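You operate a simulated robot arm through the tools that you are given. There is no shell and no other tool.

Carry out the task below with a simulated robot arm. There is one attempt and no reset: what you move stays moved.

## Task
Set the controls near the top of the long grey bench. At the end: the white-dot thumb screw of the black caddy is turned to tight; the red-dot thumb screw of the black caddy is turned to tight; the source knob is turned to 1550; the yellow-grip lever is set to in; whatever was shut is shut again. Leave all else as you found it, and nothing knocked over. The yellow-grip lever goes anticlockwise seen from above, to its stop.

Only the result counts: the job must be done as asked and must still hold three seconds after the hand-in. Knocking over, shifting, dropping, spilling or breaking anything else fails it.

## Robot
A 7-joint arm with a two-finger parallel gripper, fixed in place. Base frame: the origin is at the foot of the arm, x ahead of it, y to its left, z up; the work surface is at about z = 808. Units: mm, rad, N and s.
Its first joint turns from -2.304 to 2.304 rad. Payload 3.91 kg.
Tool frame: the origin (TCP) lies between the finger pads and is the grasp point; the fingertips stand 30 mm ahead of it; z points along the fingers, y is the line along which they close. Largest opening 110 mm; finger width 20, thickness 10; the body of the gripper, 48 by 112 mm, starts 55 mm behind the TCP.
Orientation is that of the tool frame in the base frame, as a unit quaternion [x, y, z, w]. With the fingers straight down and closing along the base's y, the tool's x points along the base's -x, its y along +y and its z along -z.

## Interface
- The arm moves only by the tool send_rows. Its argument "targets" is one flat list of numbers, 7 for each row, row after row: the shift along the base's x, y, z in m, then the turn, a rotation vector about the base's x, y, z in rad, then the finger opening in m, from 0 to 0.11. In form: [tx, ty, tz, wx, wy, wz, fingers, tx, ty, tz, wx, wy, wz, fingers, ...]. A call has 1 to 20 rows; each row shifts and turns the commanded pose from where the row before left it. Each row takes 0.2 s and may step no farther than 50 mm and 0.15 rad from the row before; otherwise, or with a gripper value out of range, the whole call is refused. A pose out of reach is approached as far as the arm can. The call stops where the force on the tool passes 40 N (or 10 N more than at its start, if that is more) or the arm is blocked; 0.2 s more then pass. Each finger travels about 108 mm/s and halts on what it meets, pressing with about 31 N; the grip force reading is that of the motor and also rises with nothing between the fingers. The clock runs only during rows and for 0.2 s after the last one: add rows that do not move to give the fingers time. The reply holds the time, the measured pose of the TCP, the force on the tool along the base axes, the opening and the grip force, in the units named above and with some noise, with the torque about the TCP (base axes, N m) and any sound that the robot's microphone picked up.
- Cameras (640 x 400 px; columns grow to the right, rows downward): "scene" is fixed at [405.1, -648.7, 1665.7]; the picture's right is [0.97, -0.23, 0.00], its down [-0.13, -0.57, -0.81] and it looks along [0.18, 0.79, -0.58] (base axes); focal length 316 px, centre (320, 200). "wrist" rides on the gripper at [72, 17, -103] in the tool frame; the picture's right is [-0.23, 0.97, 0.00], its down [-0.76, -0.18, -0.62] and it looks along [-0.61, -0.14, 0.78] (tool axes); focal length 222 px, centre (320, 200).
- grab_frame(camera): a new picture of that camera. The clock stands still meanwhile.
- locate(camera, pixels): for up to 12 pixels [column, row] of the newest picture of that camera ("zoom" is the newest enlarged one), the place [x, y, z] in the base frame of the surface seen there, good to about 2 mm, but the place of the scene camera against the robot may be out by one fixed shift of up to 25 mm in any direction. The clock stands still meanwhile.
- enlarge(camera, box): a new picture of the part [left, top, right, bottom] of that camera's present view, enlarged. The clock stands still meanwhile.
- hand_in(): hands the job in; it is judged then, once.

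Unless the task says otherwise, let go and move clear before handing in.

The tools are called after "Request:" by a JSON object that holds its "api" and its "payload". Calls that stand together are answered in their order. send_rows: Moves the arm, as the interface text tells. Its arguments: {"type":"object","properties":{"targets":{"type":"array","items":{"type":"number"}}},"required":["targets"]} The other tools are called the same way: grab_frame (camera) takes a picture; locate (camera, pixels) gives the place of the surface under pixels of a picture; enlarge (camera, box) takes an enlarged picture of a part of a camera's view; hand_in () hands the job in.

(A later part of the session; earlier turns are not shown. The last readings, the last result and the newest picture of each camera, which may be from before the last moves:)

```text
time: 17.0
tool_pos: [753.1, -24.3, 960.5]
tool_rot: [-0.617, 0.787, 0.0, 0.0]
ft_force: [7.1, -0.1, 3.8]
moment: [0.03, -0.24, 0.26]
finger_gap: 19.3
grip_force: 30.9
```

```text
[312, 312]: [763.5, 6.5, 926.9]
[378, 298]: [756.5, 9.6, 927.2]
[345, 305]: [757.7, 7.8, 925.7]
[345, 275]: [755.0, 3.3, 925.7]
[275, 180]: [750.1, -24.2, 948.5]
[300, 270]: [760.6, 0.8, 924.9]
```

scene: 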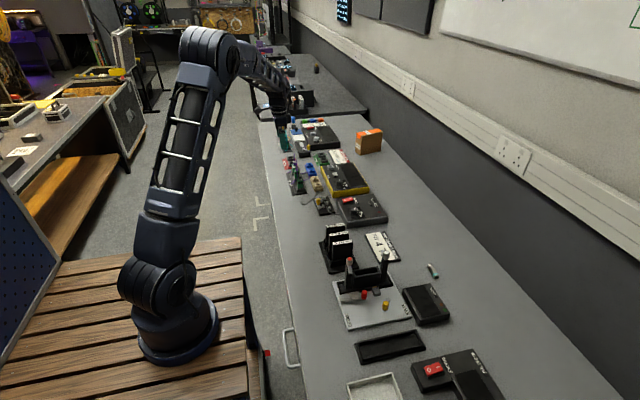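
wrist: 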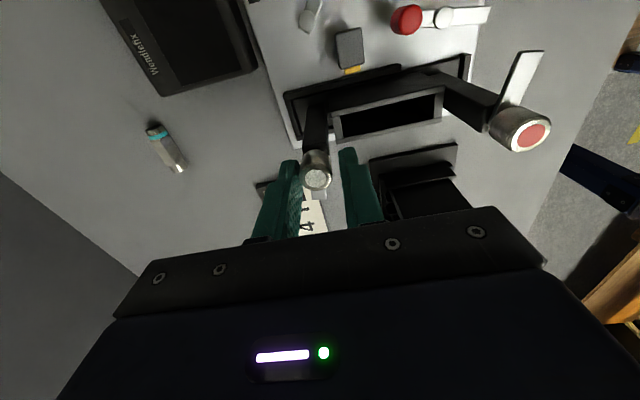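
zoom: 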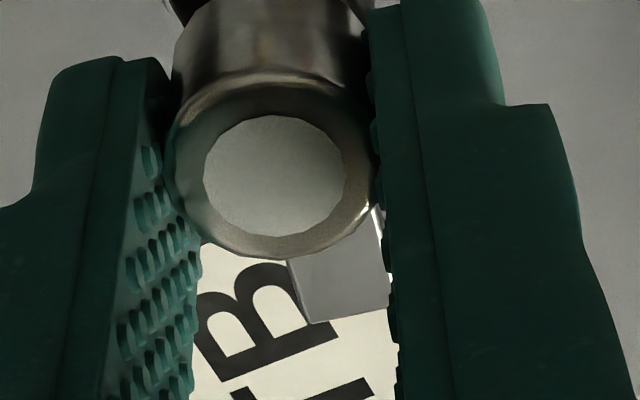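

The wing leans relative to the fingers by about the turn angle, so the knob slipped: clockwise resists. I'll turn back and try anticlockwise, watching torque.

Request:
{"api": "send_rows", "payload": {"targets": [0, 0, 0, 0, 0, 0.08, 0.01, 0, 0, 0, 0, 0, 0.08, 0.01, 0, 0, 0, 0, 0, 0.08, 0.01, 0, 0, 0, 0, 0, 0, 0.01]}}

Request:
{"api": "enlarge", "payload": {"camera": "wrist", "box": [266, 120, 366, 220]}}

Request:
{"api": "send_rows", "payload": {"targets": [0, 0, 0, 0, 0, 0.08, 0.01, 0, 0, 0, 0, 0, 0.08, 0.01, 0, 0, 0, 0, 0, 0.08, 0.01]}}

Request:
{"api": "enlarge", "payload": {"camera": "wrist", "box": [266, 120, 366, 220]}}

```text
time: 18.0
tool_pos: [751.7, -24.0, 959.2]
tool_rot: [0.707, -0.707, 0.0, 0.0]
ft_force: [5.9, 4.5, 3.6]
moment: [0.46, -0.18, 0.02]
finger_gap: 19.3
grip_force: 30.8
```

```text
4.00 times, centred on (316, 170) of wrist
```

zoom: 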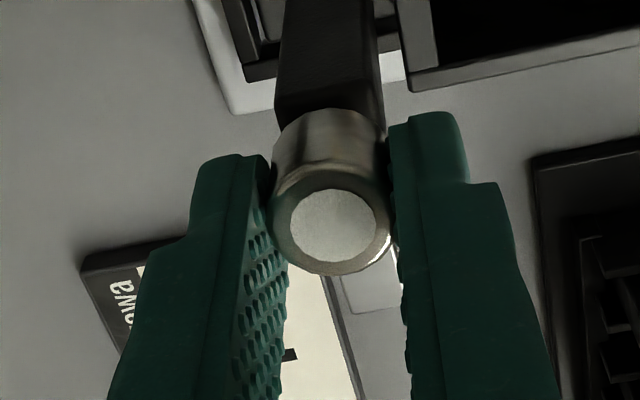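

```text
time: 18.8
tool_pos: [751.6, -24.0, 959.9]
tool_rot: [0.787, -0.617, -0.001, 0.0]
ft_force: [-0.7, 2.0, -0.5]
moment: [0.17, -0.03, 0.0]
finger_gap: 19.5
grip_force: 30.8
```

```text
4.00 times, centred on (316, 170) of wrist
```

zoom: 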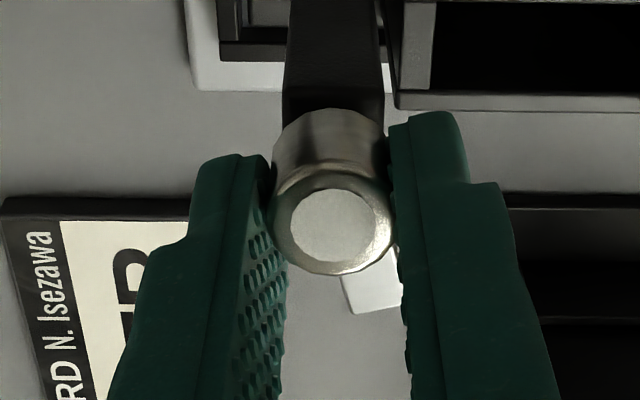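

Anticlockwise the knob follows freely (torque ≈0, wing steady relative to fingers), while clockwise it hit a stop – so white was at its clockwise stop. Before concluding, I'll turn it back clockwise to feel that stop again.

Request:
{"api": "send_rows", "payload": {"targets": [0, 0, 0, 0, 0, -0.08, 0.01, 0, 0, 0, 0, 0, -0.08, 0.01, 0, 0, 0, 0, 0, -0.08, 0.01]}}

Request:
{"api": "send_rows", "payload": {"targets": [0, 0, 0, 0, 0, -0.08, 0.01, 0, 0, 0, 0, 0, -0.08, 0.01]}}

Request:
{"api": "send_rows", "payload": {"targets": [0, 0, 0, 0, 0, -0.08, 0.01, 0, 0, 0, 0, 0, -0.06, 0.01]}}

Request:
{"api": "enlarge", "payload": {"camera": "wrist", "box": [266, 120, 366, 220]}}

```text
time: 19.6
tool_pos: [751.1, -25.3, 960.4]
tool_rot: [-0.706, 0.708, 0.0, 0.0]
ft_force: [0.0, 2.9, 0.2]
moment: [0.37, -0.02, -0.01]
finger_gap: 19.6
grip_force: 31.5
```

```text
time: 20.2
tool_pos: [751.7, -25.0, 959.7]
tool_rot: [-0.648, 0.762, 0.0, -0.001]
ft_force: [-0.7, 1.1, -0.4]
moment: [0.11, -0.03, 0.0]
finger_gap: 19.5
grip_force: 30.8
```

```text
time: 20.8
tool_pos: [752.3, -24.4, 960.4]
tool_rot: [-0.594, 0.805, 0.0, 0.0]
ft_force: [3.5, 1.1, 0.7]
moment: [0.05, -0.18, 0.31]
finger_gap: 19.4
grip_force: 31.2
```

```text
4.00 times, centred on (316, 170) of wrist
```

zoom: 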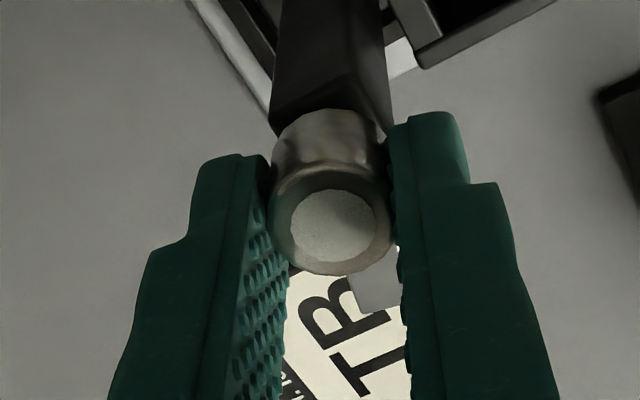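

A firm stop at the original wing position (+y): white was already fully clockwise. I'll release it and test the red-dot screw the same way.

Request:
{"api": "send_rows", "payload": {"targets": [0, 0, 0, 0, 0, 0.05, 0.02, 0, 0, 0, 0, 0, 0, 0.035, 0, 0, 0, 0, 0, 0, 0.05, 0, 0, 0.03, 0, 0, 0, 0.06, 0, 0, 0.03, 0, 0, 0.1, 0.06, -0.03, 0, 0, 0, 0, 0.15, 0.06, -0.03, 0, 0, 0, 0, 0, 0.06, -0.03, 0, 0, 0, 0, 0, 0.06, -0.026, 0, 0, 0, 0, 0, 0.06]}}

Request:
{"api": "enlarge", "payload": {"camera": "wrist", "box": [266, 90, 366, 190]}}

Request:
{"api": "grab_frame", "payload": {"camera": "wrist"}}

```text
time: 22.8
tool_pos: [634.6, -25.5, 1020.6]
tool_rot: [-0.707, 0.707, 0.0, 0.0]
ft_force: [0.2, 0.0, -0.4]
moment: [0.02, 0.04, -0.02]
finger_gap: 59.8
grip_force: 0.0
```

```text
4.00 times, centred on (316, 140) of wrist
```

zoom: 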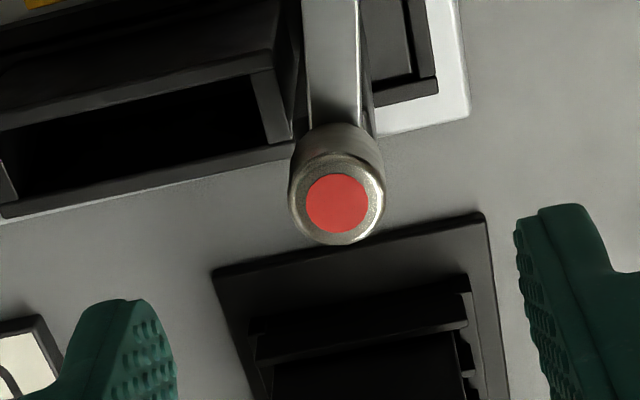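

```text
taken
```

wrist: 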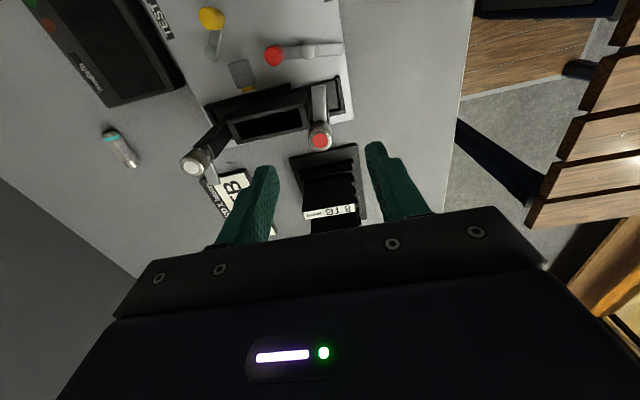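

The red dot is at (320,139) between the open fingers. Locating it to centre.

Request:
{"api": "locate", "payload": {"camera": "wrist", "pixels": [[320, 140], [314, 140], [326, 141], [320, 134], [320, 147], [318, 100], [195, 163], [190, 158], [208, 180], [212, 185]]}}

Request:
{"api": "enlarge", "payload": {"camera": "wrist", "box": [160, 120, 260, 200]}}

```text
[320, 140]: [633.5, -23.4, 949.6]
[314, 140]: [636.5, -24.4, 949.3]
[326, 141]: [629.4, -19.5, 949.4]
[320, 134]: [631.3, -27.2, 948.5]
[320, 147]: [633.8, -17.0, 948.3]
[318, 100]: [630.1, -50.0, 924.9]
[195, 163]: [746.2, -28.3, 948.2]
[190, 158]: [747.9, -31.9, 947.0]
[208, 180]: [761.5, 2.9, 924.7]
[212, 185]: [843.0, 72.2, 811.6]
```

```text
5.00 times, centred on (210, 160) of wrist
```

zoom: 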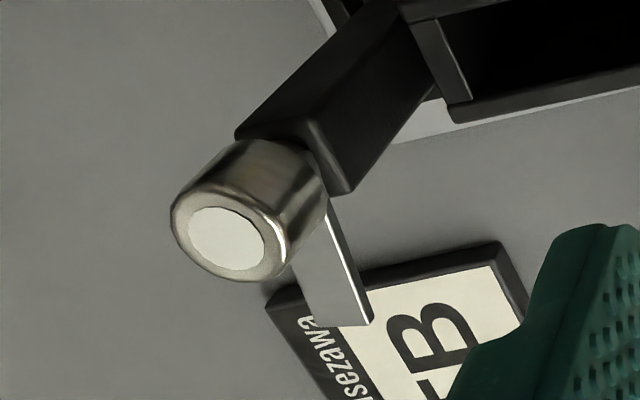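

Red knob centre ≈ (634,-23.7). I'll shift +1.5 mm in y, descend and close gently.

Request:
{"api": "send_rows", "payload": {"targets": [-0.0003, 0.0015, -0.016, 0, 0, 0, 0.06, 0, 0, -0.016, 0, 0, 0, 0.06, 0, 0, -0.015, 0, 0, 0, 0.06, 0, 0, -0.0145, 0, 0, 0, 0.05, 0, 0, 0, 0, 0, 0, 0.04, 0, 0, 0, 0, 0, 0, 0.03, 0, 0, 0, 0, 0, 0, 0.025]}}

Request:
{"api": "enlarge", "payload": {"camera": "wrist", "box": [266, 120, 366, 220]}}

```text
time: 24.4
tool_pos: [636.9, -24.0, 958.4]
tool_rot: [-0.707, 0.707, 0.0, 0.001]
ft_force: [-0.3, -0.6, -0.1]
moment: [0.02, -0.01, 0.0]
finger_gap: 24.9
grip_force: 0.1
```

```text
4.00 times, centred on (316, 170) of wrist
```

zoom: 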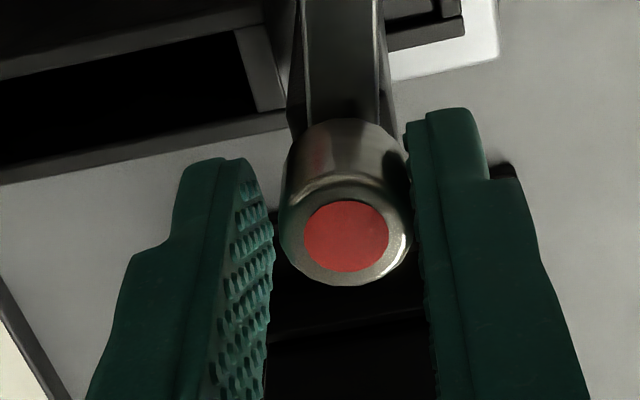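

The knob is right of the grip centre by ~13 zoom pixels (≈2.3 mm toward -x). I'll shift -2.3 mm and close.

Request:
{"api": "send_rows", "payload": {"targets": [-0.0023, 0, 0, 0, 0, 0, 0.025, 0, 0, 0, 0, 0, 0, 0.022, 0, 0, 0, 0, 0, 0, 0.019]}}

Request:
{"api": "send_rows", "payload": {"targets": [0, 0, 0, 0, 0, 0, 0.01, 0, 0, 0, 0, 0, -0.08, 0.01, 0, 0, 0, 0, 0, -0.08, 0.01, 0, 0, 0, 0, 0, -0.08, 0.01]}}

Request:
{"api": "enlarge", "payload": {"camera": "wrist", "box": [266, 120, 366, 220]}}

```text
time: 25.2
tool_pos: [634.0, -22.4, 958.6]
tool_rot: [0.707, -0.707, 0.0, 0.0]
ft_force: [0.9, 0.8, 0.7]
moment: [0.01, -0.06, -0.03]
finger_gap: 20.1
grip_force: 10.1
```

```text
time: 26.2
tool_pos: [634.6, -21.9, 958.4]
tool_rot: [-0.618, 0.787, 0.001, -0.001]
ft_force: [3.0, 0.2, 0.0]
moment: [0.05, -0.26, 0.31]
finger_gap: 19.6
grip_force: 30.7
```

```text
4.00 times, centred on (316, 170) of wrist
```

zoom: 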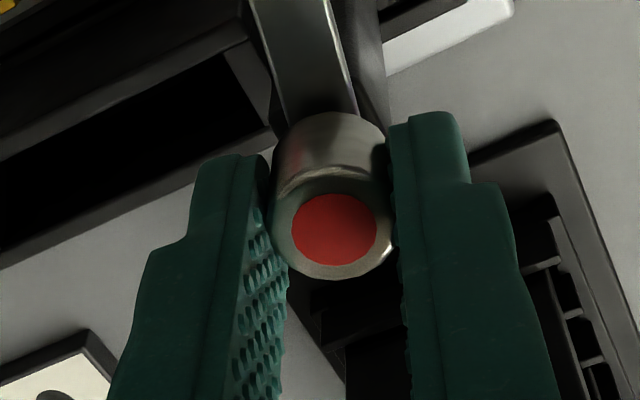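

Red also is at a clockwise stop (torque 0.31, wing lagging). Both wings point outward now and swing inward over the bay when turned anticlockwise, so the free direction must be loose→tight. I'll turn red anticlockwise in steps, watching torque.

Request:
{"api": "send_rows", "payload": {"targets": [0, 0, 0, 0, 0, 0.1, 0.01, 0, 0, 0, 0, 0, 0.1, 0.01, 0, 0, 0, 0, 0, 0.1, 0.01, 0, 0, 0, 0, 0, 0.1, 0.01, 0, 0, 0, 0, 0, 0.1, 0.01]}}

Request:
{"api": "send_rows", "payload": {"targets": [0, 0, 0, 0, 0, 0.1, 0.01, 0, 0, 0, 0, 0, 0.1, 0.01, 0, 0, 0, 0, 0, 0.1, 0.01]}}

Request:
{"api": "enlarge", "payload": {"camera": "wrist", "box": [266, 120, 366, 220]}}

Request:
{"api": "enlarge", "payload": {"camera": "scene", "box": [335, 230, 415, 300]}}

```text
time: 27.4
tool_pos: [632.1, -22.6, 958.8]
tool_rot: [0.793, -0.609, 0.0, 0.0]
ft_force: [2.0, -0.3, 0.2]
moment: [-0.02, -0.08, -0.01]
finger_gap: 19.8
grip_force: 30.7
```

```text
time: 28.2
tool_pos: [633.1, -22.6, 958.8]
tool_rot: [0.876, -0.483, -0.001, 0.0]
ft_force: [0.3, -0.2, 1.1]
moment: [-0.05, -0.02, -0.01]
finger_gap: 19.8
grip_force: 30.6
```

```text
4.00 times, centred on (316, 170) of wrist
```

zoom: 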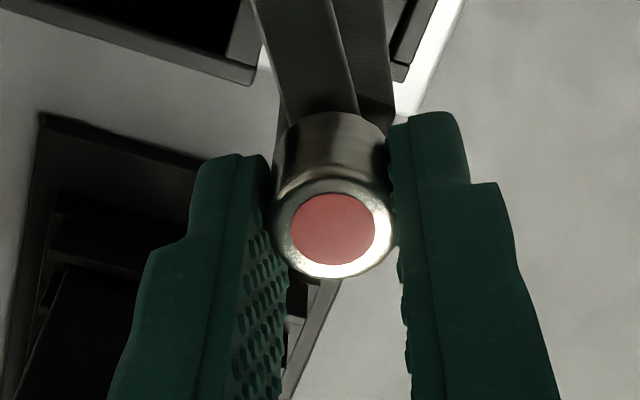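

```text
5.71 times, centred on (375, 265) of scene
```

zoom: 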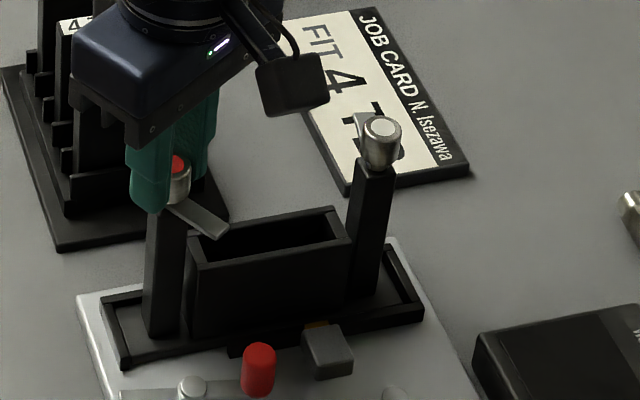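

The red wing has swung ~45° toward the bay with zero torque. Continuing anticlockwise.

Request:
{"api": "send_rows", "payload": {"targets": [0, 0, 0, 0, 0, 0.1, 0.01, 0, 0, 0, 0, 0, 0.1, 0.01, 0, 0, 0, 0, 0, 0.1, 0.01, 0, 0, 0, 0, 0, 0.1, 0.01, 0, 0, 0, 0, 0, 0.1, 0.01]}}

Request:
{"api": "send_rows", "payload": {"targets": [0, 0, 0, 0, 0, 0.1, 0.01, 0, 0, 0, 0, 0, 0.1, 0.01]}}

Request:
{"api": "send_rows", "payload": {"targets": [0, 0, 0, 0, 0, 0.1, 0.01]}}

Request:
{"api": "enlarge", "payload": {"camera": "wrist", "box": [266, 120, 366, 220]}}

Request:
{"api": "enlarge", "payload": {"camera": "scene", "box": [335, 230, 415, 300]}}

```text
time: 29.4
tool_pos: [634.2, -23.3, 959.4]
tool_rot: [0.968, -0.251, 0.0, 0.0]
ft_force: [-1.6, -0.8, 1.0]
moment: [-0.07, -0.01, 0.01]
finger_gap: 19.3
grip_force: 30.7
```

```text
time: 30.0
tool_pos: [635.4, -21.8, 958.6]
tool_rot: [0.988, -0.155, 0.0, 0.0]
ft_force: [-0.7, -3.4, 0.5]
moment: [-0.37, -0.28, -0.02]
finger_gap: 19.5
grip_force: 30.8
```

```text
time: 30.4
tool_pos: [633.4, -23.2, 958.9]
tool_rot: [0.995, -0.104, 0.001, 0.0]
ft_force: [0.0, -1.7, -0.2]
moment: [-0.19, 0.08, 0.01]
finger_gap: 19.6
grip_force: 31.2
```

```text
4.00 times, centred on (316, 170) of wrist
```

zoom: 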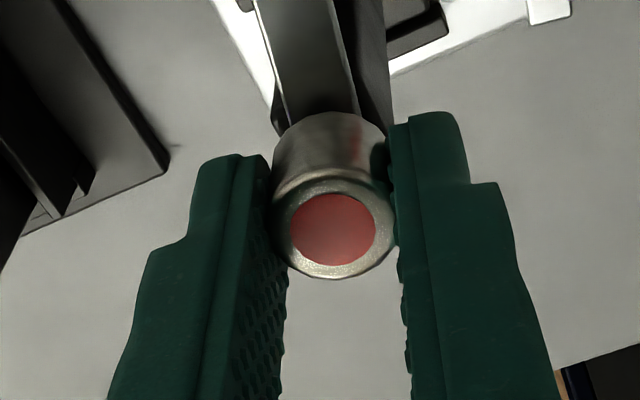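

```text
5.71 times, centred on (375, 265) of scene
```

zoom: 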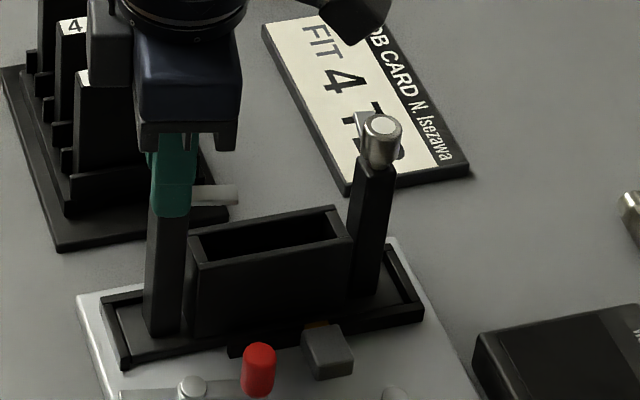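

The red wing has turned ~90° and points along +x over the bay; still no stop (torque ~0). Continue in small steps.

Request:
{"api": "send_rows", "payload": {"targets": [0, 0, 0, 0, 0, 0.08, 0.01, 0, 0, 0, 0, 0, 0.08, 0.01]}}

Request:
{"api": "send_rows", "payload": {"targets": [0, 0, 0, 0, 0, 0.08, 0.01, 0, 0, 0, 0, 0, 0.08, 0.01]}}

Request:
{"api": "enlarge", "payload": {"camera": "wrist", "box": [266, 120, 366, 220]}}

Request:
{"api": "enlarge", "payload": {"camera": "scene", "box": [335, 230, 415, 300]}}

```text
time: 31.0
tool_pos: [632.9, -23.0, 960.4]
tool_rot: [1.0, -0.025, -0.001, 0.0]
ft_force: [0.6, -0.2, 0.4]
moment: [-0.04, 0.07, -0.01]
finger_gap: 19.4
grip_force: 30.7
```

```text
time: 31.6
tool_pos: [634.2, -24.2, 959.0]
tool_rot: [0.998, 0.055, 0.0, 0.0]
ft_force: [-0.6, -1.5, 0.0]
moment: [-0.25, 0.25, -0.29]
finger_gap: 19.5
grip_force: 30.9
```

```text
4.00 times, centred on (316, 170) of wrist
```

zoom: 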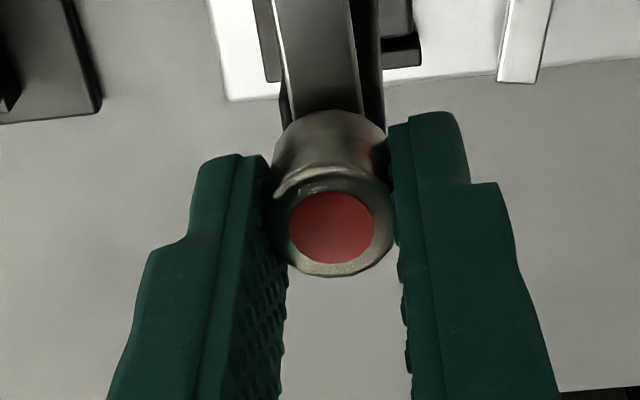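

```text
5.71 times, centred on (375, 265) of scene
```

zoom: 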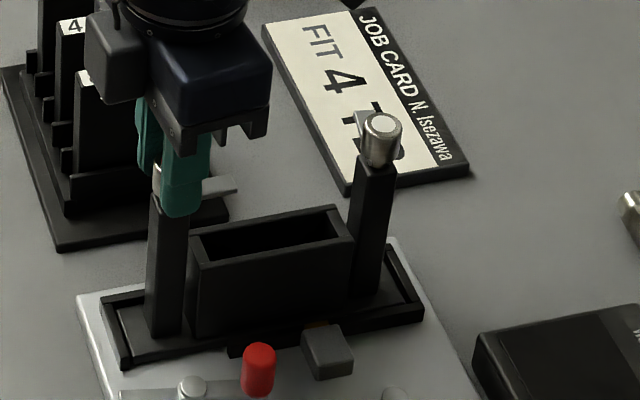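

Torque is now -0.29 N·m: the red screw reached its anticlockwise stop with the wing along +x over the bay. I'll release, rise and look.

Request:
{"api": "send_rows", "payload": {"targets": [0, 0, 0, 0, 0, 0, 0.025, 0, 0, 0, 0, 0, 0, 0.045, 0, 0, 0, 0, 0, 0, 0.06, 0, 0, 0.03, 0, 0, 0, 0.06, 0, 0, 0.04, 0, 0, -0.1, 0.07, 0, 0, 0.03, 0, 0, -0.15, 0.11, 0.02, 0, 0, 0, 0, -0.15, 0.11, 0.02, -0.01, 0, 0, 0, -0.15, 0.11, 0.02, -0.02, 0, 0, 0, -0.15, 0.11, 0, 0, 0, 0, 0, -0.15, 0.11, 0, 0, 0, 0, 0, -0.15, 0.11, 0, 0, 0, 0, 0, -0.15, 0.11, 0, 0, 0, 0, 0, -0.15, 0.11, 0, 0, 0, 0, 0, -0.15, 0.11, 0, 0, 0, 0, 0, -0.15, 0.11, 0, 0, 0, 0, 0, -0.08, 0.11]}}

Request:
{"api": "grab_frame", "payload": {"camera": "wrist"}}

Request:
{"api": "enlarge", "payload": {"camera": "wrist", "box": [240, 60, 420, 210]}}

Request:
{"api": "enlarge", "payload": {"camera": "scene", "box": [335, 230, 415, 300]}}

```text
time: 35.0
tool_pos: [694.5, -53.7, 1057.6]
tool_rot: [-0.707, 0.708, 0.001, -0.001]
ft_force: [0.7, -0.5, -0.7]
moment: [-0.01, 0.04, -0.01]
finger_gap: 110.0
grip_force: 0.1
```

```text
taken
```

wrist: 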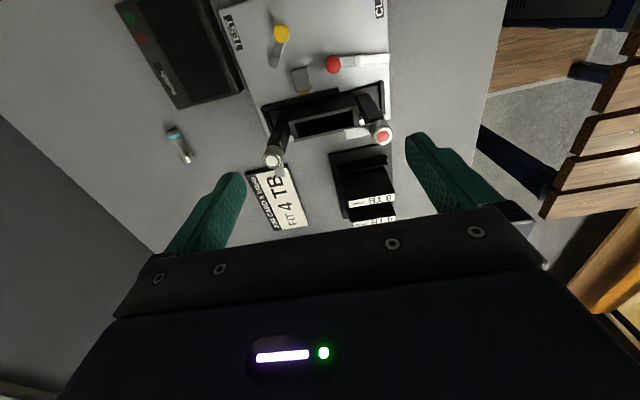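

```text
2.67 times, centred on (330, 135) of wrist
```

zoom: 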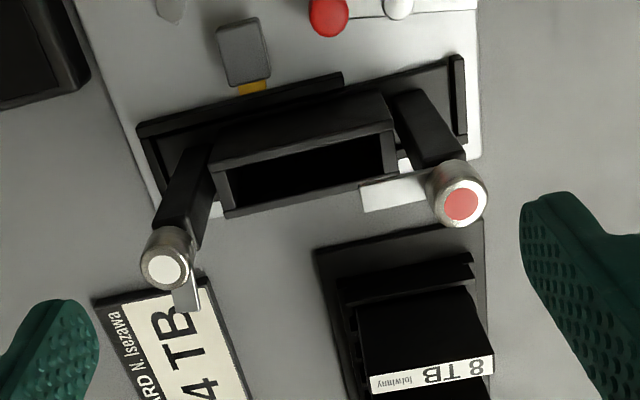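

```text
5.71 times, centred on (375, 265) of scene
```

zoom: 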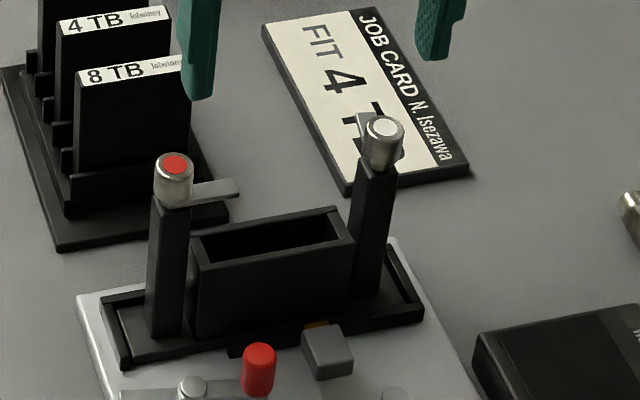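

The red wing now lies toward +x over the bay. I'll check heights: drive tops in the rack, bay top, wing, and dots.

Request:
{"api": "locate", "payload": {"camera": "zoom", "pixels": [[175, 164], [386, 126], [220, 188], [130, 70], [110, 23], [200, 247], [334, 215], [260, 232], [62, 245], [300, 250]]}}

Request:
{"api": "locate", "payload": {"camera": "wrist", "pixels": [[383, 136], [272, 160], [281, 170], [350, 134], [372, 201], [392, 172], [345, 215]]}}

```text
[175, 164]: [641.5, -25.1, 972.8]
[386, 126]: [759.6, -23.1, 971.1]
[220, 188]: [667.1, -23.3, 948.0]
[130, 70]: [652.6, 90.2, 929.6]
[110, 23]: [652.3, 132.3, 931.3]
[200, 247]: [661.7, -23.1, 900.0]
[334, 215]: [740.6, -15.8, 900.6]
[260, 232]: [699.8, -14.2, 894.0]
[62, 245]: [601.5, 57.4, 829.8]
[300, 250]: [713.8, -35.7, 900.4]
```

```text
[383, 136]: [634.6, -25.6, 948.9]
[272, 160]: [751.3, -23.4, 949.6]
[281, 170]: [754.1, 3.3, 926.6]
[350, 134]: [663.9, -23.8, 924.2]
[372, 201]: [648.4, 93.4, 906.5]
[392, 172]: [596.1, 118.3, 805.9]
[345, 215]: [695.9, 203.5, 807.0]
```

Rack drives stand about 95 mm tall, so seated in the bay they'd end just under the wings: wings inward = tight, confirming the direction. Next the white screw: move above it, pre-turn clockwise 0.24 rad, descend and grip.

Request:
{"api": "send_rows", "payload": {"targets": [0.0195, 0.0095, -0.013, 0, 0, -0.08, 0.08, 0.0195, 0.0095, -0.013, 0, 0, -0.08, 0.06, 0.0196, 0.0095, -0.013, 0, 0, -0.08, 0.06, 0, 0, -0.015, 0, 0, 0, 0.06, 0, 0, -0.015, 0, 0, 0, 0.06, 0, 0, -0.015, 0, 0, 0, 0.05, 0, 0, -0.0145, 0, 0, 0, 0.04, 0, 0, 0, 0, 0, 0, 0.03, 0, 0, 0, 0, 0, 0, 0.026]}}

Request:
{"api": "enlarge", "payload": {"camera": "wrist", "box": [266, 120, 366, 220]}}

```text
time: 37.0
tool_pos: [752.0, -23.6, 959.5]
tool_rot: [-0.618, 0.786, 0.001, 0.001]
ft_force: [-1.1, 0.6, 0.3]
moment: [-0.04, 0.01, 0.01]
finger_gap: 25.9
grip_force: 0.1
```

```text
4.00 times, centred on (316, 170) of wrist
```

zoom: 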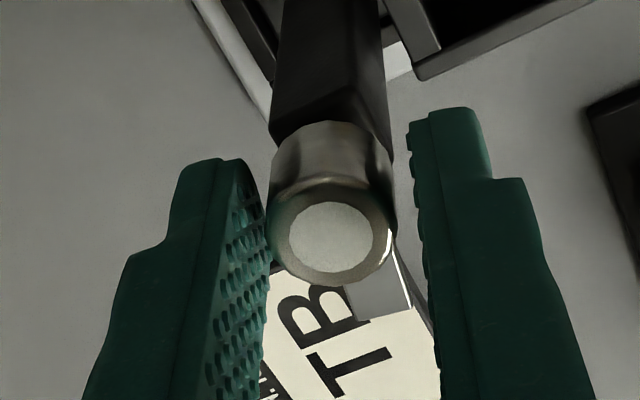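

The knob is centred (x≈333). I'll close and turn anticlockwise in steps.

Request:
{"api": "send_rows", "payload": {"targets": [0, 0, 0, 0, 0, 0, 0.022, 0, 0, 0, 0, 0, 0, 0.019, 0, 0, 0, 0, 0, 0, 0.01, 0, 0, 0, 0, 0, 0.1, 0.01, 0, 0, 0, 0, 0, 0.1, 0.01, 0, 0, 0, 0, 0, 0.1, 0.01, 0, 0, 0, 0, 0, 0.1, 0.01, 0, 0, 0, 0, 0, 0.1, 0.01]}}

Request:
{"api": "send_rows", "payload": {"targets": [0, 0, 0, 0, 0, 0.1, 0.01, 0, 0, 0, 0, 0, 0.1, 0.01, 0, 0, 0, 0, 0, 0.1, 0.01, 0, 0, 0, 0, 0, 0.1, 0.01, 0, 0, 0, 0, 0, 0.1, 0.01]}}

Request:
{"api": "send_rows", "payload": {"targets": [0, 0, 0, 0, 0, 0.1, 0.01, 0, 0, 0, 0, 0, 0.1, 0.01, 0, 0, 0, 0, 0, 0.1, 0.01, 0, 0, 0, 0, 0, 0.1, 0.01]}}

Request:
{"api": "enlarge", "payload": {"camera": "wrist", "box": [266, 120, 366, 220]}}

Request:
{"api": "enlarge", "payload": {"camera": "scene", "box": [335, 230, 415, 300]}}

```text
time: 38.8
tool_pos: [752.5, -24.4, 960.5]
tool_rot: [0.793, -0.609, 0.0, -0.001]
ft_force: [2.4, -6.9, 2.4]
moment: [-0.98, -0.29, -0.02]
finger_gap: 19.8
grip_force: 30.6
```

```text
time: 40.0
tool_pos: [752.7, -24.0, 961.2]
tool_rot: [0.92, -0.393, 0.001, 0.0]
ft_force: [14.7, -1.4, 16.6]
moment: [0.17, -0.17, -0.03]
finger_gap: 19.5
grip_force: 31.3
```

```text
time: 41.0
tool_pos: [752.8, -24.4, 959.9]
tool_rot: [0.979, -0.203, 0.0, 0.0]
ft_force: [14.8, -4.4, 18.8]
moment: [-0.25, -0.5, -0.01]
finger_gap: 19.4
grip_force: 31.1
```

```text
4.00 times, centred on (316, 170) of wrist
```

zoom: 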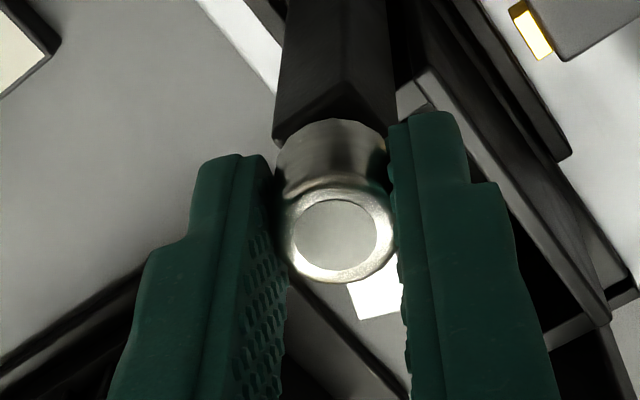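

```text
5.71 times, centred on (375, 265) of scene
```

zoom: 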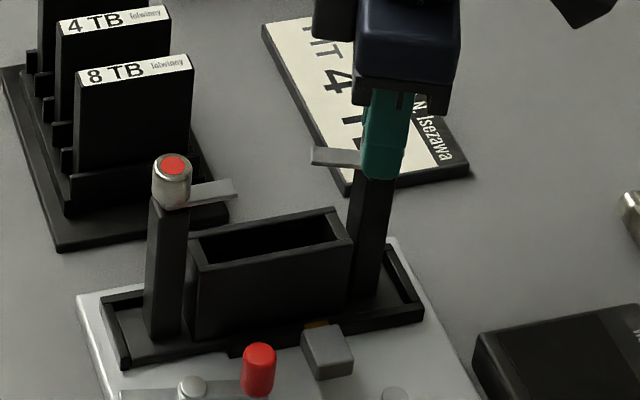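

The screw turned ~75°, but the force on the tool rose (15 N x, 19 N z); I'll relieve it by easing +z and +x slightly before finishing.

Request:
{"api": "send_rows", "payload": {"targets": [0.0005, 0, 0.001, 0, 0, 0, 0.01]}}

Request:
{"api": "send_rows", "payload": {"targets": [0.0005, 0, 0.001, 0, 0, 0, 0.01]}}

```text
time: 41.4
tool_pos: [753.4, -23.6, 961.1]
tool_rot: [0.979, -0.203, -0.001, 0.0]
ft_force: [13.3, -2.8, 4.9]
moment: [-0.22, -0.83, -0.04]
finger_gap: 19.5
grip_force: 30.9
```

```text
time: 41.8
tool_pos: [753.8, -23.7, 961.2]
tool_rot: [0.979, -0.204, -0.002, 0.0]
ft_force: [-0.4, -1.7, -1.0]
moment: [-0.22, -0.05, -0.02]
finger_gap: 19.5
grip_force: 30.7
```

Forces are near zero again. Continuing anticlockwise to the stop in small steps.

Request:
{"api": "send_rows", "payload": {"targets": [0, 0, 0, 0, 0, 0.08, 0.01, 0, 0, 0, 0, 0, 0.08, 0.01]}}

Request:
{"api": "send_rows", "payload": {"targets": [0, 0, 0, 0, 0, 0.08, 0.01, 0, 0, 0, 0, 0, 0.08, 0.01]}}

```text
time: 42.4
tool_pos: [752.9, -23.6, 961.0]
tool_rot: [0.992, -0.124, 0.0, -0.001]
ft_force: [0.1, 0.8, -0.2]
moment: [0.02, -0.07, -0.02]
finger_gap: 19.5
grip_force: 31.4
```

```text
time: 43.0
tool_pos: [753.6, -25.0, 962.7]
tool_rot: [0.999, -0.045, 0.0, 0.0]
ft_force: [-0.2, 1.0, -0.5]
moment: [-0.05, -0.11, -0.02]
finger_gap: 19.6
grip_force: 31.1
```

Still no stop torque; a little more.

Request:
{"api": "send_rows", "payload": {"targets": [0, 0, 0, 0, 0, 0.07, 0.01]}}

Request:
{"api": "send_rows", "payload": {"targets": [0, 0, 0, 0, 0, 0.07, 0.01]}}

Request:
{"api": "send_rows", "payload": {"targets": [0, 0, 0, 0, 0, 0.07, 0.01]}}

Request:
{"api": "enlarge", "payload": {"camera": "wrist", "box": [266, 120, 366, 220]}}

Request:
{"api": "enlarge", "payload": {"camera": "scene", "box": [335, 230, 415, 300]}}

```text
time: 43.4
tool_pos: [752.7, -25.0, 962.1]
tool_rot: [1.0, -0.01, 0.0, 0.0]
ft_force: [0.8, 0.0, -0.4]
moment: [0.05, -0.13, -0.01]
finger_gap: 19.4
grip_force: 30.6
```

```text
time: 43.8
tool_pos: [752.8, -24.2, 961.3]
tool_rot: [1.0, 0.025, -0.001, 0.0]
ft_force: [-0.9, 0.5, -1.8]
moment: [0.0, -0.04, -0.23]
finger_gap: 19.4
grip_force: 30.9
```

```text
time: 44.2
tool_pos: [753.9, -24.1, 962.6]
tool_rot: [0.998, 0.06, 0.0, 0.0]
ft_force: [1.5, -0.1, -0.4]
moment: [0.04, -0.12, -0.29]
finger_gap: 19.5
grip_force: 30.6
```

```text
4.00 times, centred on (316, 170) of wrist
```

zoom: 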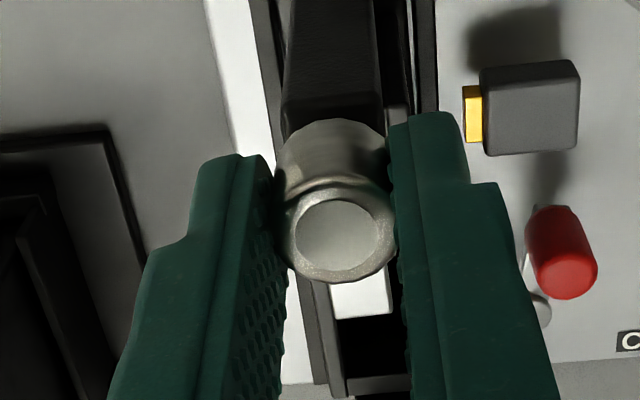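

```text
5.71 times, centred on (375, 265) of scene
```

zoom: 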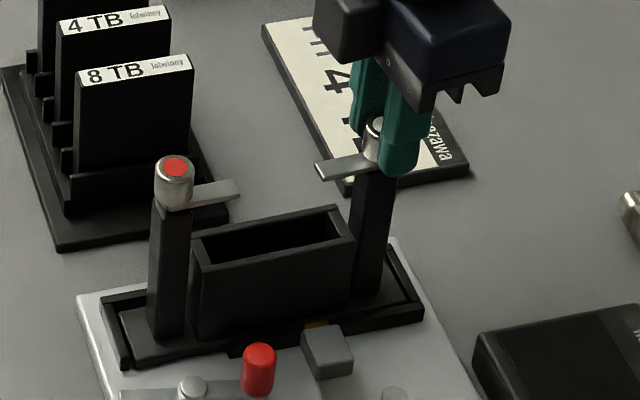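

The white screw hit its stop too (torque -0.29), wing toward -x over the bay. I'll release, rise, turn the tool back, and move to view the TEST lever.

Request:
{"api": "send_rows", "payload": {"targets": [0, 0, 0, 0, 0, 0, 0.025, 0, 0, 0, 0, 0, 0, 0.045, 0, 0, 0, 0, 0, 0, 0.06, 0, 0, 0.03, 0, 0, 0, 0.06, 0, 0, 0.04, 0, 0, -0.1, 0.07, 0, 0, 0.03, 0, 0, -0.15, 0.09, -0.005, -0.02, 0, 0, 0, -0.15, 0.09, -0.005, -0.02, 0, 0, 0, -0.15, 0.09, -0.005, -0.02, 0, 0, 0, -0.15, 0.09, -0.005, -0.02, 0, 0, 0, -0.15, 0.09, -0.005, -0.02, 0, 0, 0, -0.15, 0.09, -0.005, -0.02, 0, 0, 0, -0.15, 0.09, 0, 0, 0, 0, 0, -0.15, 0.09, 0, 0, 0, 0, 0, -0.15, 0.09, 0, 0, 0, 0, 0, -0.15, 0.09, 0, 0, 0, 0, 0, -0.09, 0.09]}}

Request:
{"api": "grab_frame", "payload": {"camera": "wrist"}}

Request:
{"api": "enlarge", "payload": {"camera": "scene", "box": [335, 230, 415, 320]}}

Request:
{"api": "enlarge", "payload": {"camera": "wrist", "box": [250, 80, 420, 220]}}

```text
time: 47.6
tool_pos: [724.2, -144.6, 1062.8]
tool_rot: [-0.707, 0.707, 0.0, -0.001]
ft_force: [-0.6, 0.2, 0.7]
moment: [0.0, 0.01, -0.01]
finger_gap: 90.0
grip_force: 0.1
```

```text
taken
```

wrist: 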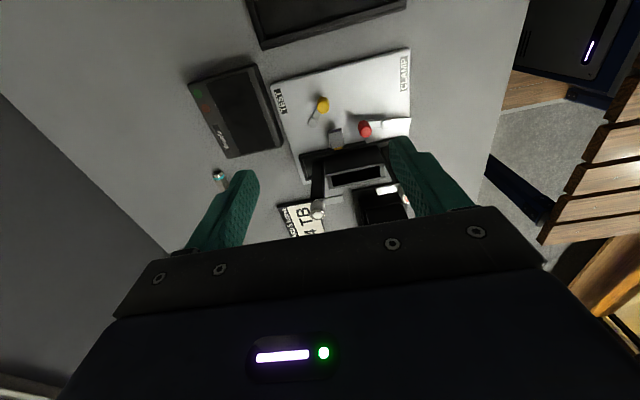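

```text
4.44 times, centred on (375, 275) of scene
```

zoom: 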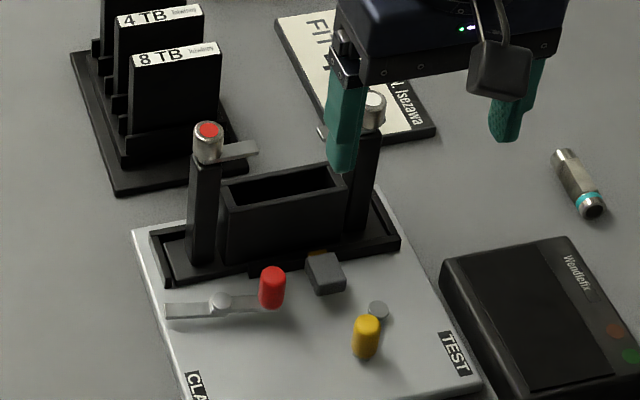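

```text
2.86 times, centred on (335, 150) of wrist
```

zoom: 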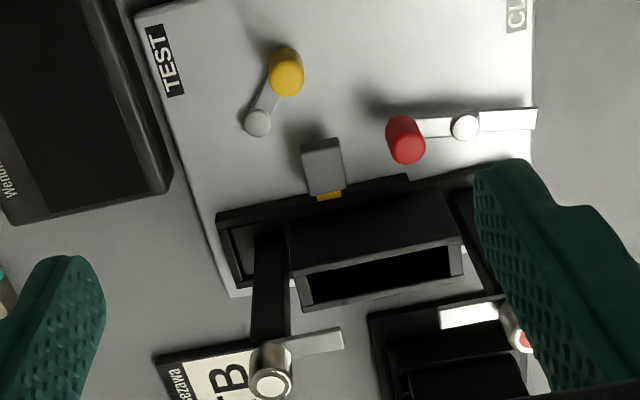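

Both wings now point inward. The yellow grip is at zoom (286,72), its pivot at (257,123); I'll locate these precisely.

Request:
{"api": "locate", "payload": {"camera": "zoom", "pixels": [[285, 60], [275, 58], [298, 60], [286, 50], [286, 85], [257, 122], [268, 100], [324, 165], [308, 145], [340, 145], [404, 130], [328, 196]]}}

Request:
{"api": "enlarge", "payload": {"camera": "wrist", "box": [295, 80, 355, 160]}}

```text
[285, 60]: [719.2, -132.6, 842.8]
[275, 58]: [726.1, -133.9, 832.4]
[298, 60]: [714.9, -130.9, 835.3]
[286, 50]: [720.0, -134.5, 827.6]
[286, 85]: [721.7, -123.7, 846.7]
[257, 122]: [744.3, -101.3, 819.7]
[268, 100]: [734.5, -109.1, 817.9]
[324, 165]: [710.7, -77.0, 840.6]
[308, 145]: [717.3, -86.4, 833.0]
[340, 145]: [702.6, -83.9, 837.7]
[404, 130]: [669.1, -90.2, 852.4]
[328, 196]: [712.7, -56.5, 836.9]
```

```text
5.00 times, centred on (325, 120) of wrist
```

zoom: 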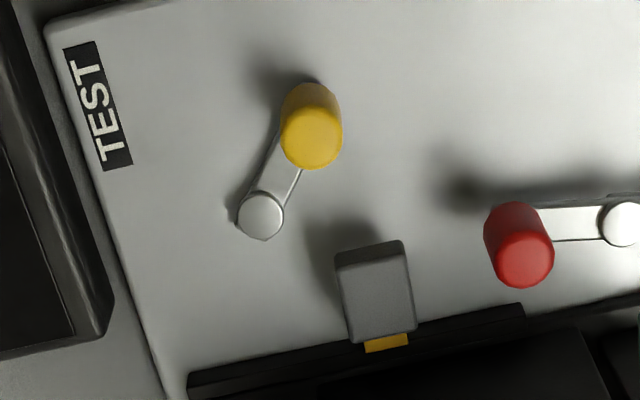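

Grip axis ≈ (720.5,-127), top z 846, pivot (744,-101), arm 35 mm. I'll descend over the grip with the fingers open 44 mm and stop at TCP z≈890 to check alignment.

Request:
{"api": "send_rows", "payload": {"targets": [-0.003, 0.0175, -0.035, 0, 0, 0, 0.07, 0, 0, -0.04, 0, 0, 0, 0.05, 0, 0, -0.04, 0, 0, 0, 0.044, 0, 0, -0.035, 0, 0, 0, 0.044, 0, 0, -0.02, 0, 0, 0, 0.044]}}

Request:
{"api": "enlarge", "payload": {"camera": "wrist", "box": [256, 100, 396, 220]}}

Request:
{"api": "locate", "payload": {"camera": "zoom", "pixels": [[320, 200], [300, 200]]}}

```text
time: 48.8
tool_pos: [720.5, -126.3, 890.6]
tool_rot: [0.707, -0.707, 0.0, 0.0]
ft_force: [-0.6, -0.7, 0.0]
moment: [0.02, -0.03, 0.0]
finger_gap: 44.0
grip_force: 0.1
```

```text
3.33 times, centred on (326, 160) of wrist
```

zoom: 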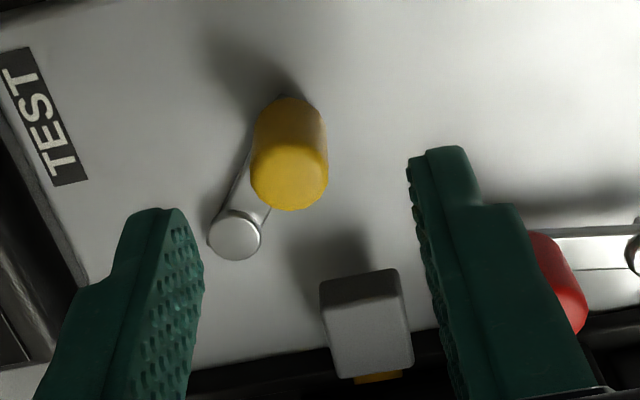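

```text
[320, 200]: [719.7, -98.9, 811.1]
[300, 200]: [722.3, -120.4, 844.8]
```

I'll locate the grip top again in this zoom.

Request:
{"api": "locate", "payload": {"camera": "zoom", "pixels": [[289, 178], [260, 178], [318, 178], [289, 205], [289, 152], [235, 237], [410, 170], [195, 250]]}}

```text
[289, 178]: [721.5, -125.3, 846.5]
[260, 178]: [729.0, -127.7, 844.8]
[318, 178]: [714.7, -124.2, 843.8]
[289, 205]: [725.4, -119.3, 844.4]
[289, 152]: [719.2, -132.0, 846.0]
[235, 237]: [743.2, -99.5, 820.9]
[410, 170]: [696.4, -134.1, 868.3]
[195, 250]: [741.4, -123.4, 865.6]
```

Grip centre ≈ (722,-126), diameter ~14 mm. Descend to TCP z≈857 and close to 18 mm around it.

Request:
{"api": "send_rows", "payload": {"targets": [0.001, 0.0003, -0.012, 0, 0, 0, 0.044, 0, 0, -0.012, 0, 0, 0, 0.044, 0, 0, -0.0095, 0, 0, 0, 0.04, 0, 0, 0, 0, 0, 0, 0.03, 0, 0, 0, 0, 0, 0, 0.022, 0, 0, 0, 0, 0, 0, 0.018]}}

Request:
{"api": "enlarge", "payload": {"camera": "wrist", "box": [256, 120, 396, 220]}}

```text
time: 50.2
tool_pos: [720.6, -126.1, 857.6]
tool_rot: [0.708, -0.706, 0.0, 0.0]
ft_force: [4.5, -1.0, -0.5]
moment: [-0.01, -0.16, 0.02]
finger_gap: 20.7
grip_force: 3.1
```

```text
4.00 times, centred on (326, 170) of wrist
```

zoom: 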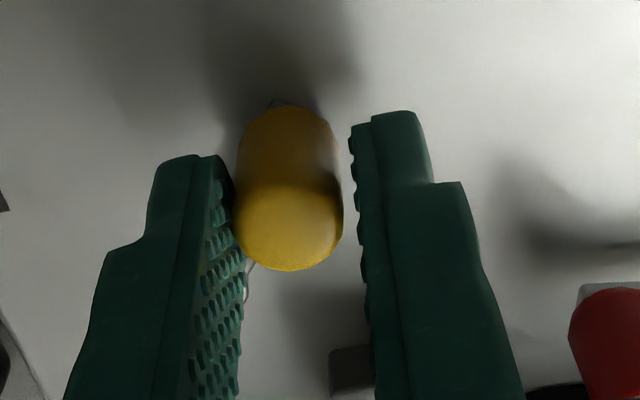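

The grip is about 18 mm wide and touches the +x finger slightly. I'll centre by +1 mm with 21 mm opening, then swing it along the arc: 10 steps, starting with 3.

Request:
{"api": "send_rows", "payload": {"targets": [0.0012, 0, 0, 0, 0, 0, 0.021]}}

```text
time: 50.6
tool_pos: [721.4, -126.4, 858.0]
tool_rot: [0.708, -0.707, 0.0, 0.0]
ft_force: [0.3, 0.1, -0.1]
moment: [0.03, -0.01, 0.02]
finger_gap: 20.9
grip_force: 0.0
```

Centred with zero force. Now swinging anticlockwise: first three 8° steps along the arc.

Request:
{"api": "send_rows", "payload": {"targets": [0.0041, -0.003, 0, 0, 0, 0, 0.021, 0.0042, -0.0022, 0, 0, 0, 0, 0.021, 0.0044, -0.0016, 0, 0, 0, 0, 0.021]}}

Request:
{"api": "enlarge", "payload": {"camera": "wrist", "box": [256, 120, 396, 220]}}

Request:
{"api": "enlarge", "payload": {"camera": "scene", "box": [335, 250, 415, 330]}}

```text
time: 51.4
tool_pos: [735.3, -132.3, 859.3]
tool_rot: [0.708, -0.706, 0.0, 0.0]
ft_force: [-1.4, -0.7, 0.1]
moment: [0.0, 0.04, 0.05]
finger_gap: 21.5
grip_force: 0.4
```

```text
4.00 times, centred on (326, 170) of wrist
```

zoom: 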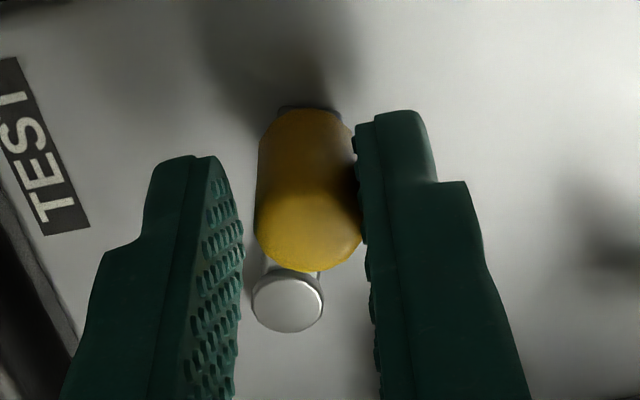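

```text
5.00 times, centred on (375, 290) of scene
```

zoom: 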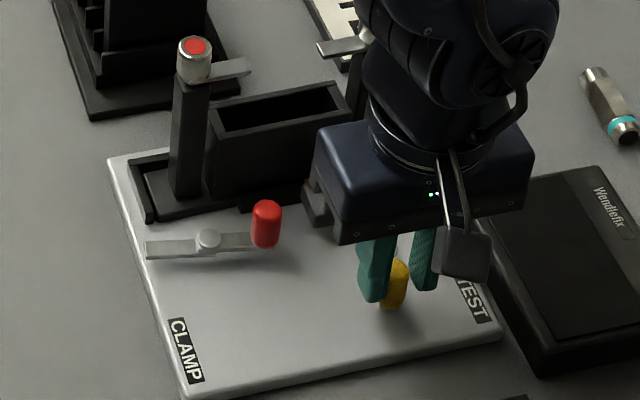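

The lever follows with ~1.5 N. Continue along the arc.

Request:
{"api": "send_rows", "payload": {"targets": [0.0046, -0.001, 0, 0, 0, 0, 0.021, 0.0047, -0.0003, 0, 0, 0, 0, 0.021, 0.0047, 0.0003, 0, 0, 0, 0, 0.021]}}

Request:
{"api": "send_rows", "payload": {"targets": [0.0046, 0.001, 0, 0, 0, 0, 0.021, 0.0044, 0.0016, 0, 0, 0, 0, 0.021]}}

Request:
{"api": "enlarge", "payload": {"camera": "wrist", "box": [256, 120, 396, 220]}}

```text
time: 52.2
tool_pos: [749.8, -135.1, 858.9]
tool_rot: [0.708, -0.706, 0.0, 0.0]
ft_force: [-0.6, -0.5, 0.0]
moment: [0.05, 0.0, 0.0]
finger_gap: 21.3
grip_force: 1.0
```

```text
time: 52.8
tool_pos: [758.9, -133.7, 859.3]
tool_rot: [0.708, -0.706, 0.0, 0.001]
ft_force: [-1.1, -0.4, 0.3]
moment: [0.01, 0.03, -0.02]
finger_gap: 21.3
grip_force: 0.2
```

```text
4.00 times, centred on (326, 170) of wrist
```

zoom: 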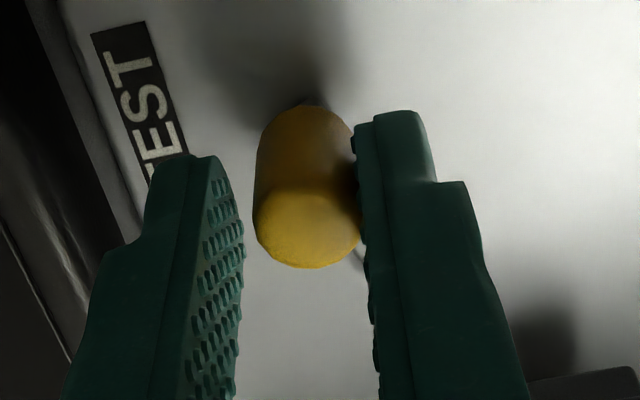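

Smooth so far (~65° turned). I'll check how near the black Wandlefix box is before continuing.

Request:
{"api": "locate", "payload": {"camera": "zoom", "pixels": [[20, 250], [55, 250], [75, 330], [90, 160], [200, 160], [306, 240]]}}

Request:
{"api": "grab_frame", "payload": {"camera": "wrist"}}

```text
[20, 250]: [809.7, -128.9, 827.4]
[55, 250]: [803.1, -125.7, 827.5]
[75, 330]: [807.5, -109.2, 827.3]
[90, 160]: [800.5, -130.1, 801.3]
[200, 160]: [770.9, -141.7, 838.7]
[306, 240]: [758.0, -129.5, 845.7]
```

```text
taken
```

wrist: 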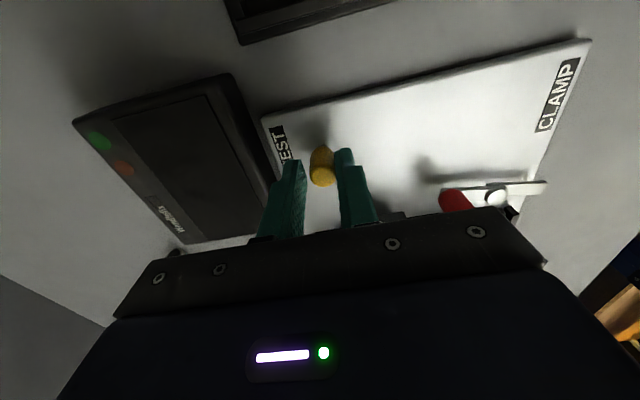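

Box edge is at x≈801, top z 827, finger outer side ≈779: fine. Continue, now rotating the tool with the lever.

Request:
{"api": "send_rows", "payload": {"targets": [0.0042, 0.0022, 0, 0, 0, 0.14, 0.021, 0.0038, 0.0028, 0, 0, 0, 0.14, 0.021]}}

Request:
{"api": "send_rows", "payload": {"targets": [0.0034, 0.0033, 0, 0, 0, 0.14, 0.021]}}

Request:
{"api": "enlarge", "payload": {"camera": "wrist", "box": [256, 120, 396, 220]}}

```text
time: 53.4
tool_pos: [766.9, -128.7, 858.9]
tool_rot: [0.799, -0.601, 0.0, 0.0]
ft_force: [-0.9, -0.1, 1.3]
moment: [0.0, 0.04, -0.02]
finger_gap: 21.2
grip_force: 0.3
```

```text
time: 53.8
tool_pos: [770.1, -124.8, 859.4]
tool_rot: [0.84, -0.543, 0.0, 0.0]
ft_force: [-5.4, -4.1, 0.8]
moment: [-0.18, 0.16, -0.01]
finger_gap: 24.7
grip_force: 3.5
```

```text
4.00 times, centred on (326, 170) of wrist
```

zoom: 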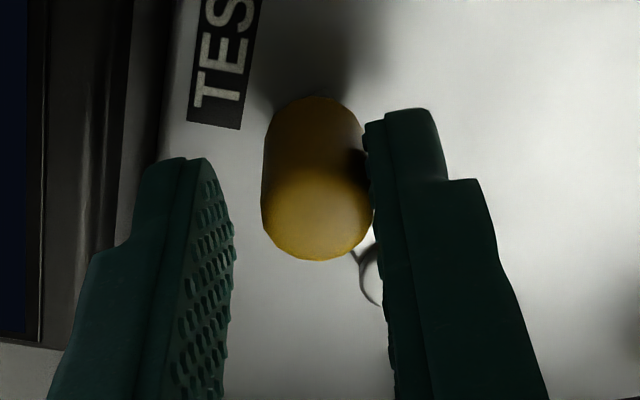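

Force rose to ~7 N along the tangent and the pushing finger yielded: the lever is at or near its stop. A small further push to confirm.

Request:
{"api": "send_rows", "payload": {"targets": [0.0015, 0.0015, 0, 0, 0, 0, 0.021, 0, 0, 0, 0, 0, 0, 0.021]}}

Request:
{"api": "send_rows", "payload": {"targets": [0.0015, 0.0015, 0, 0, 0, 0, 0.021, 0, 0, 0, 0, 0, 0, 0.021]}}

Request:
{"api": "enlarge", "payload": {"camera": "wrist", "box": [256, 120, 396, 220]}}

Request:
{"api": "locate", "payload": {"camera": "zoom", "pixels": [[315, 225], [290, 225], [345, 225]]}}

```text
time: 54.4
tool_pos: [770.1, -122.7, 859.4]
tool_rot: [0.839, -0.544, 0.0, 0.0]
ft_force: [-9.7, -10.0, 0.4]
moment: [-0.38, 0.29, 0.05]
finger_gap: 27.8
grip_force: 6.8
```

```text
time: 55.0
tool_pos: [771.6, -122.3, 858.6]
tool_rot: [0.839, -0.544, 0.0, 0.0]
ft_force: [-14.0, -16.1, 1.8]
moment: [-0.5, 0.45, 0.1]
finger_gap: 30.4
grip_force: 9.7
```

```text
4.00 times, centred on (326, 170) of wrist
```

zoom: 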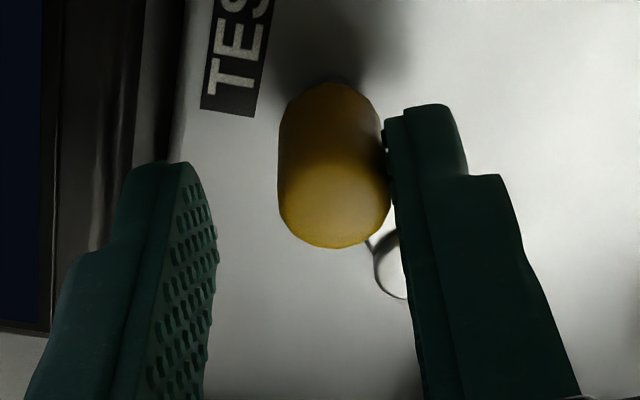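

```text
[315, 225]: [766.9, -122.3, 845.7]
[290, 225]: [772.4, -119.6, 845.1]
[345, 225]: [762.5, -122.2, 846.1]
```

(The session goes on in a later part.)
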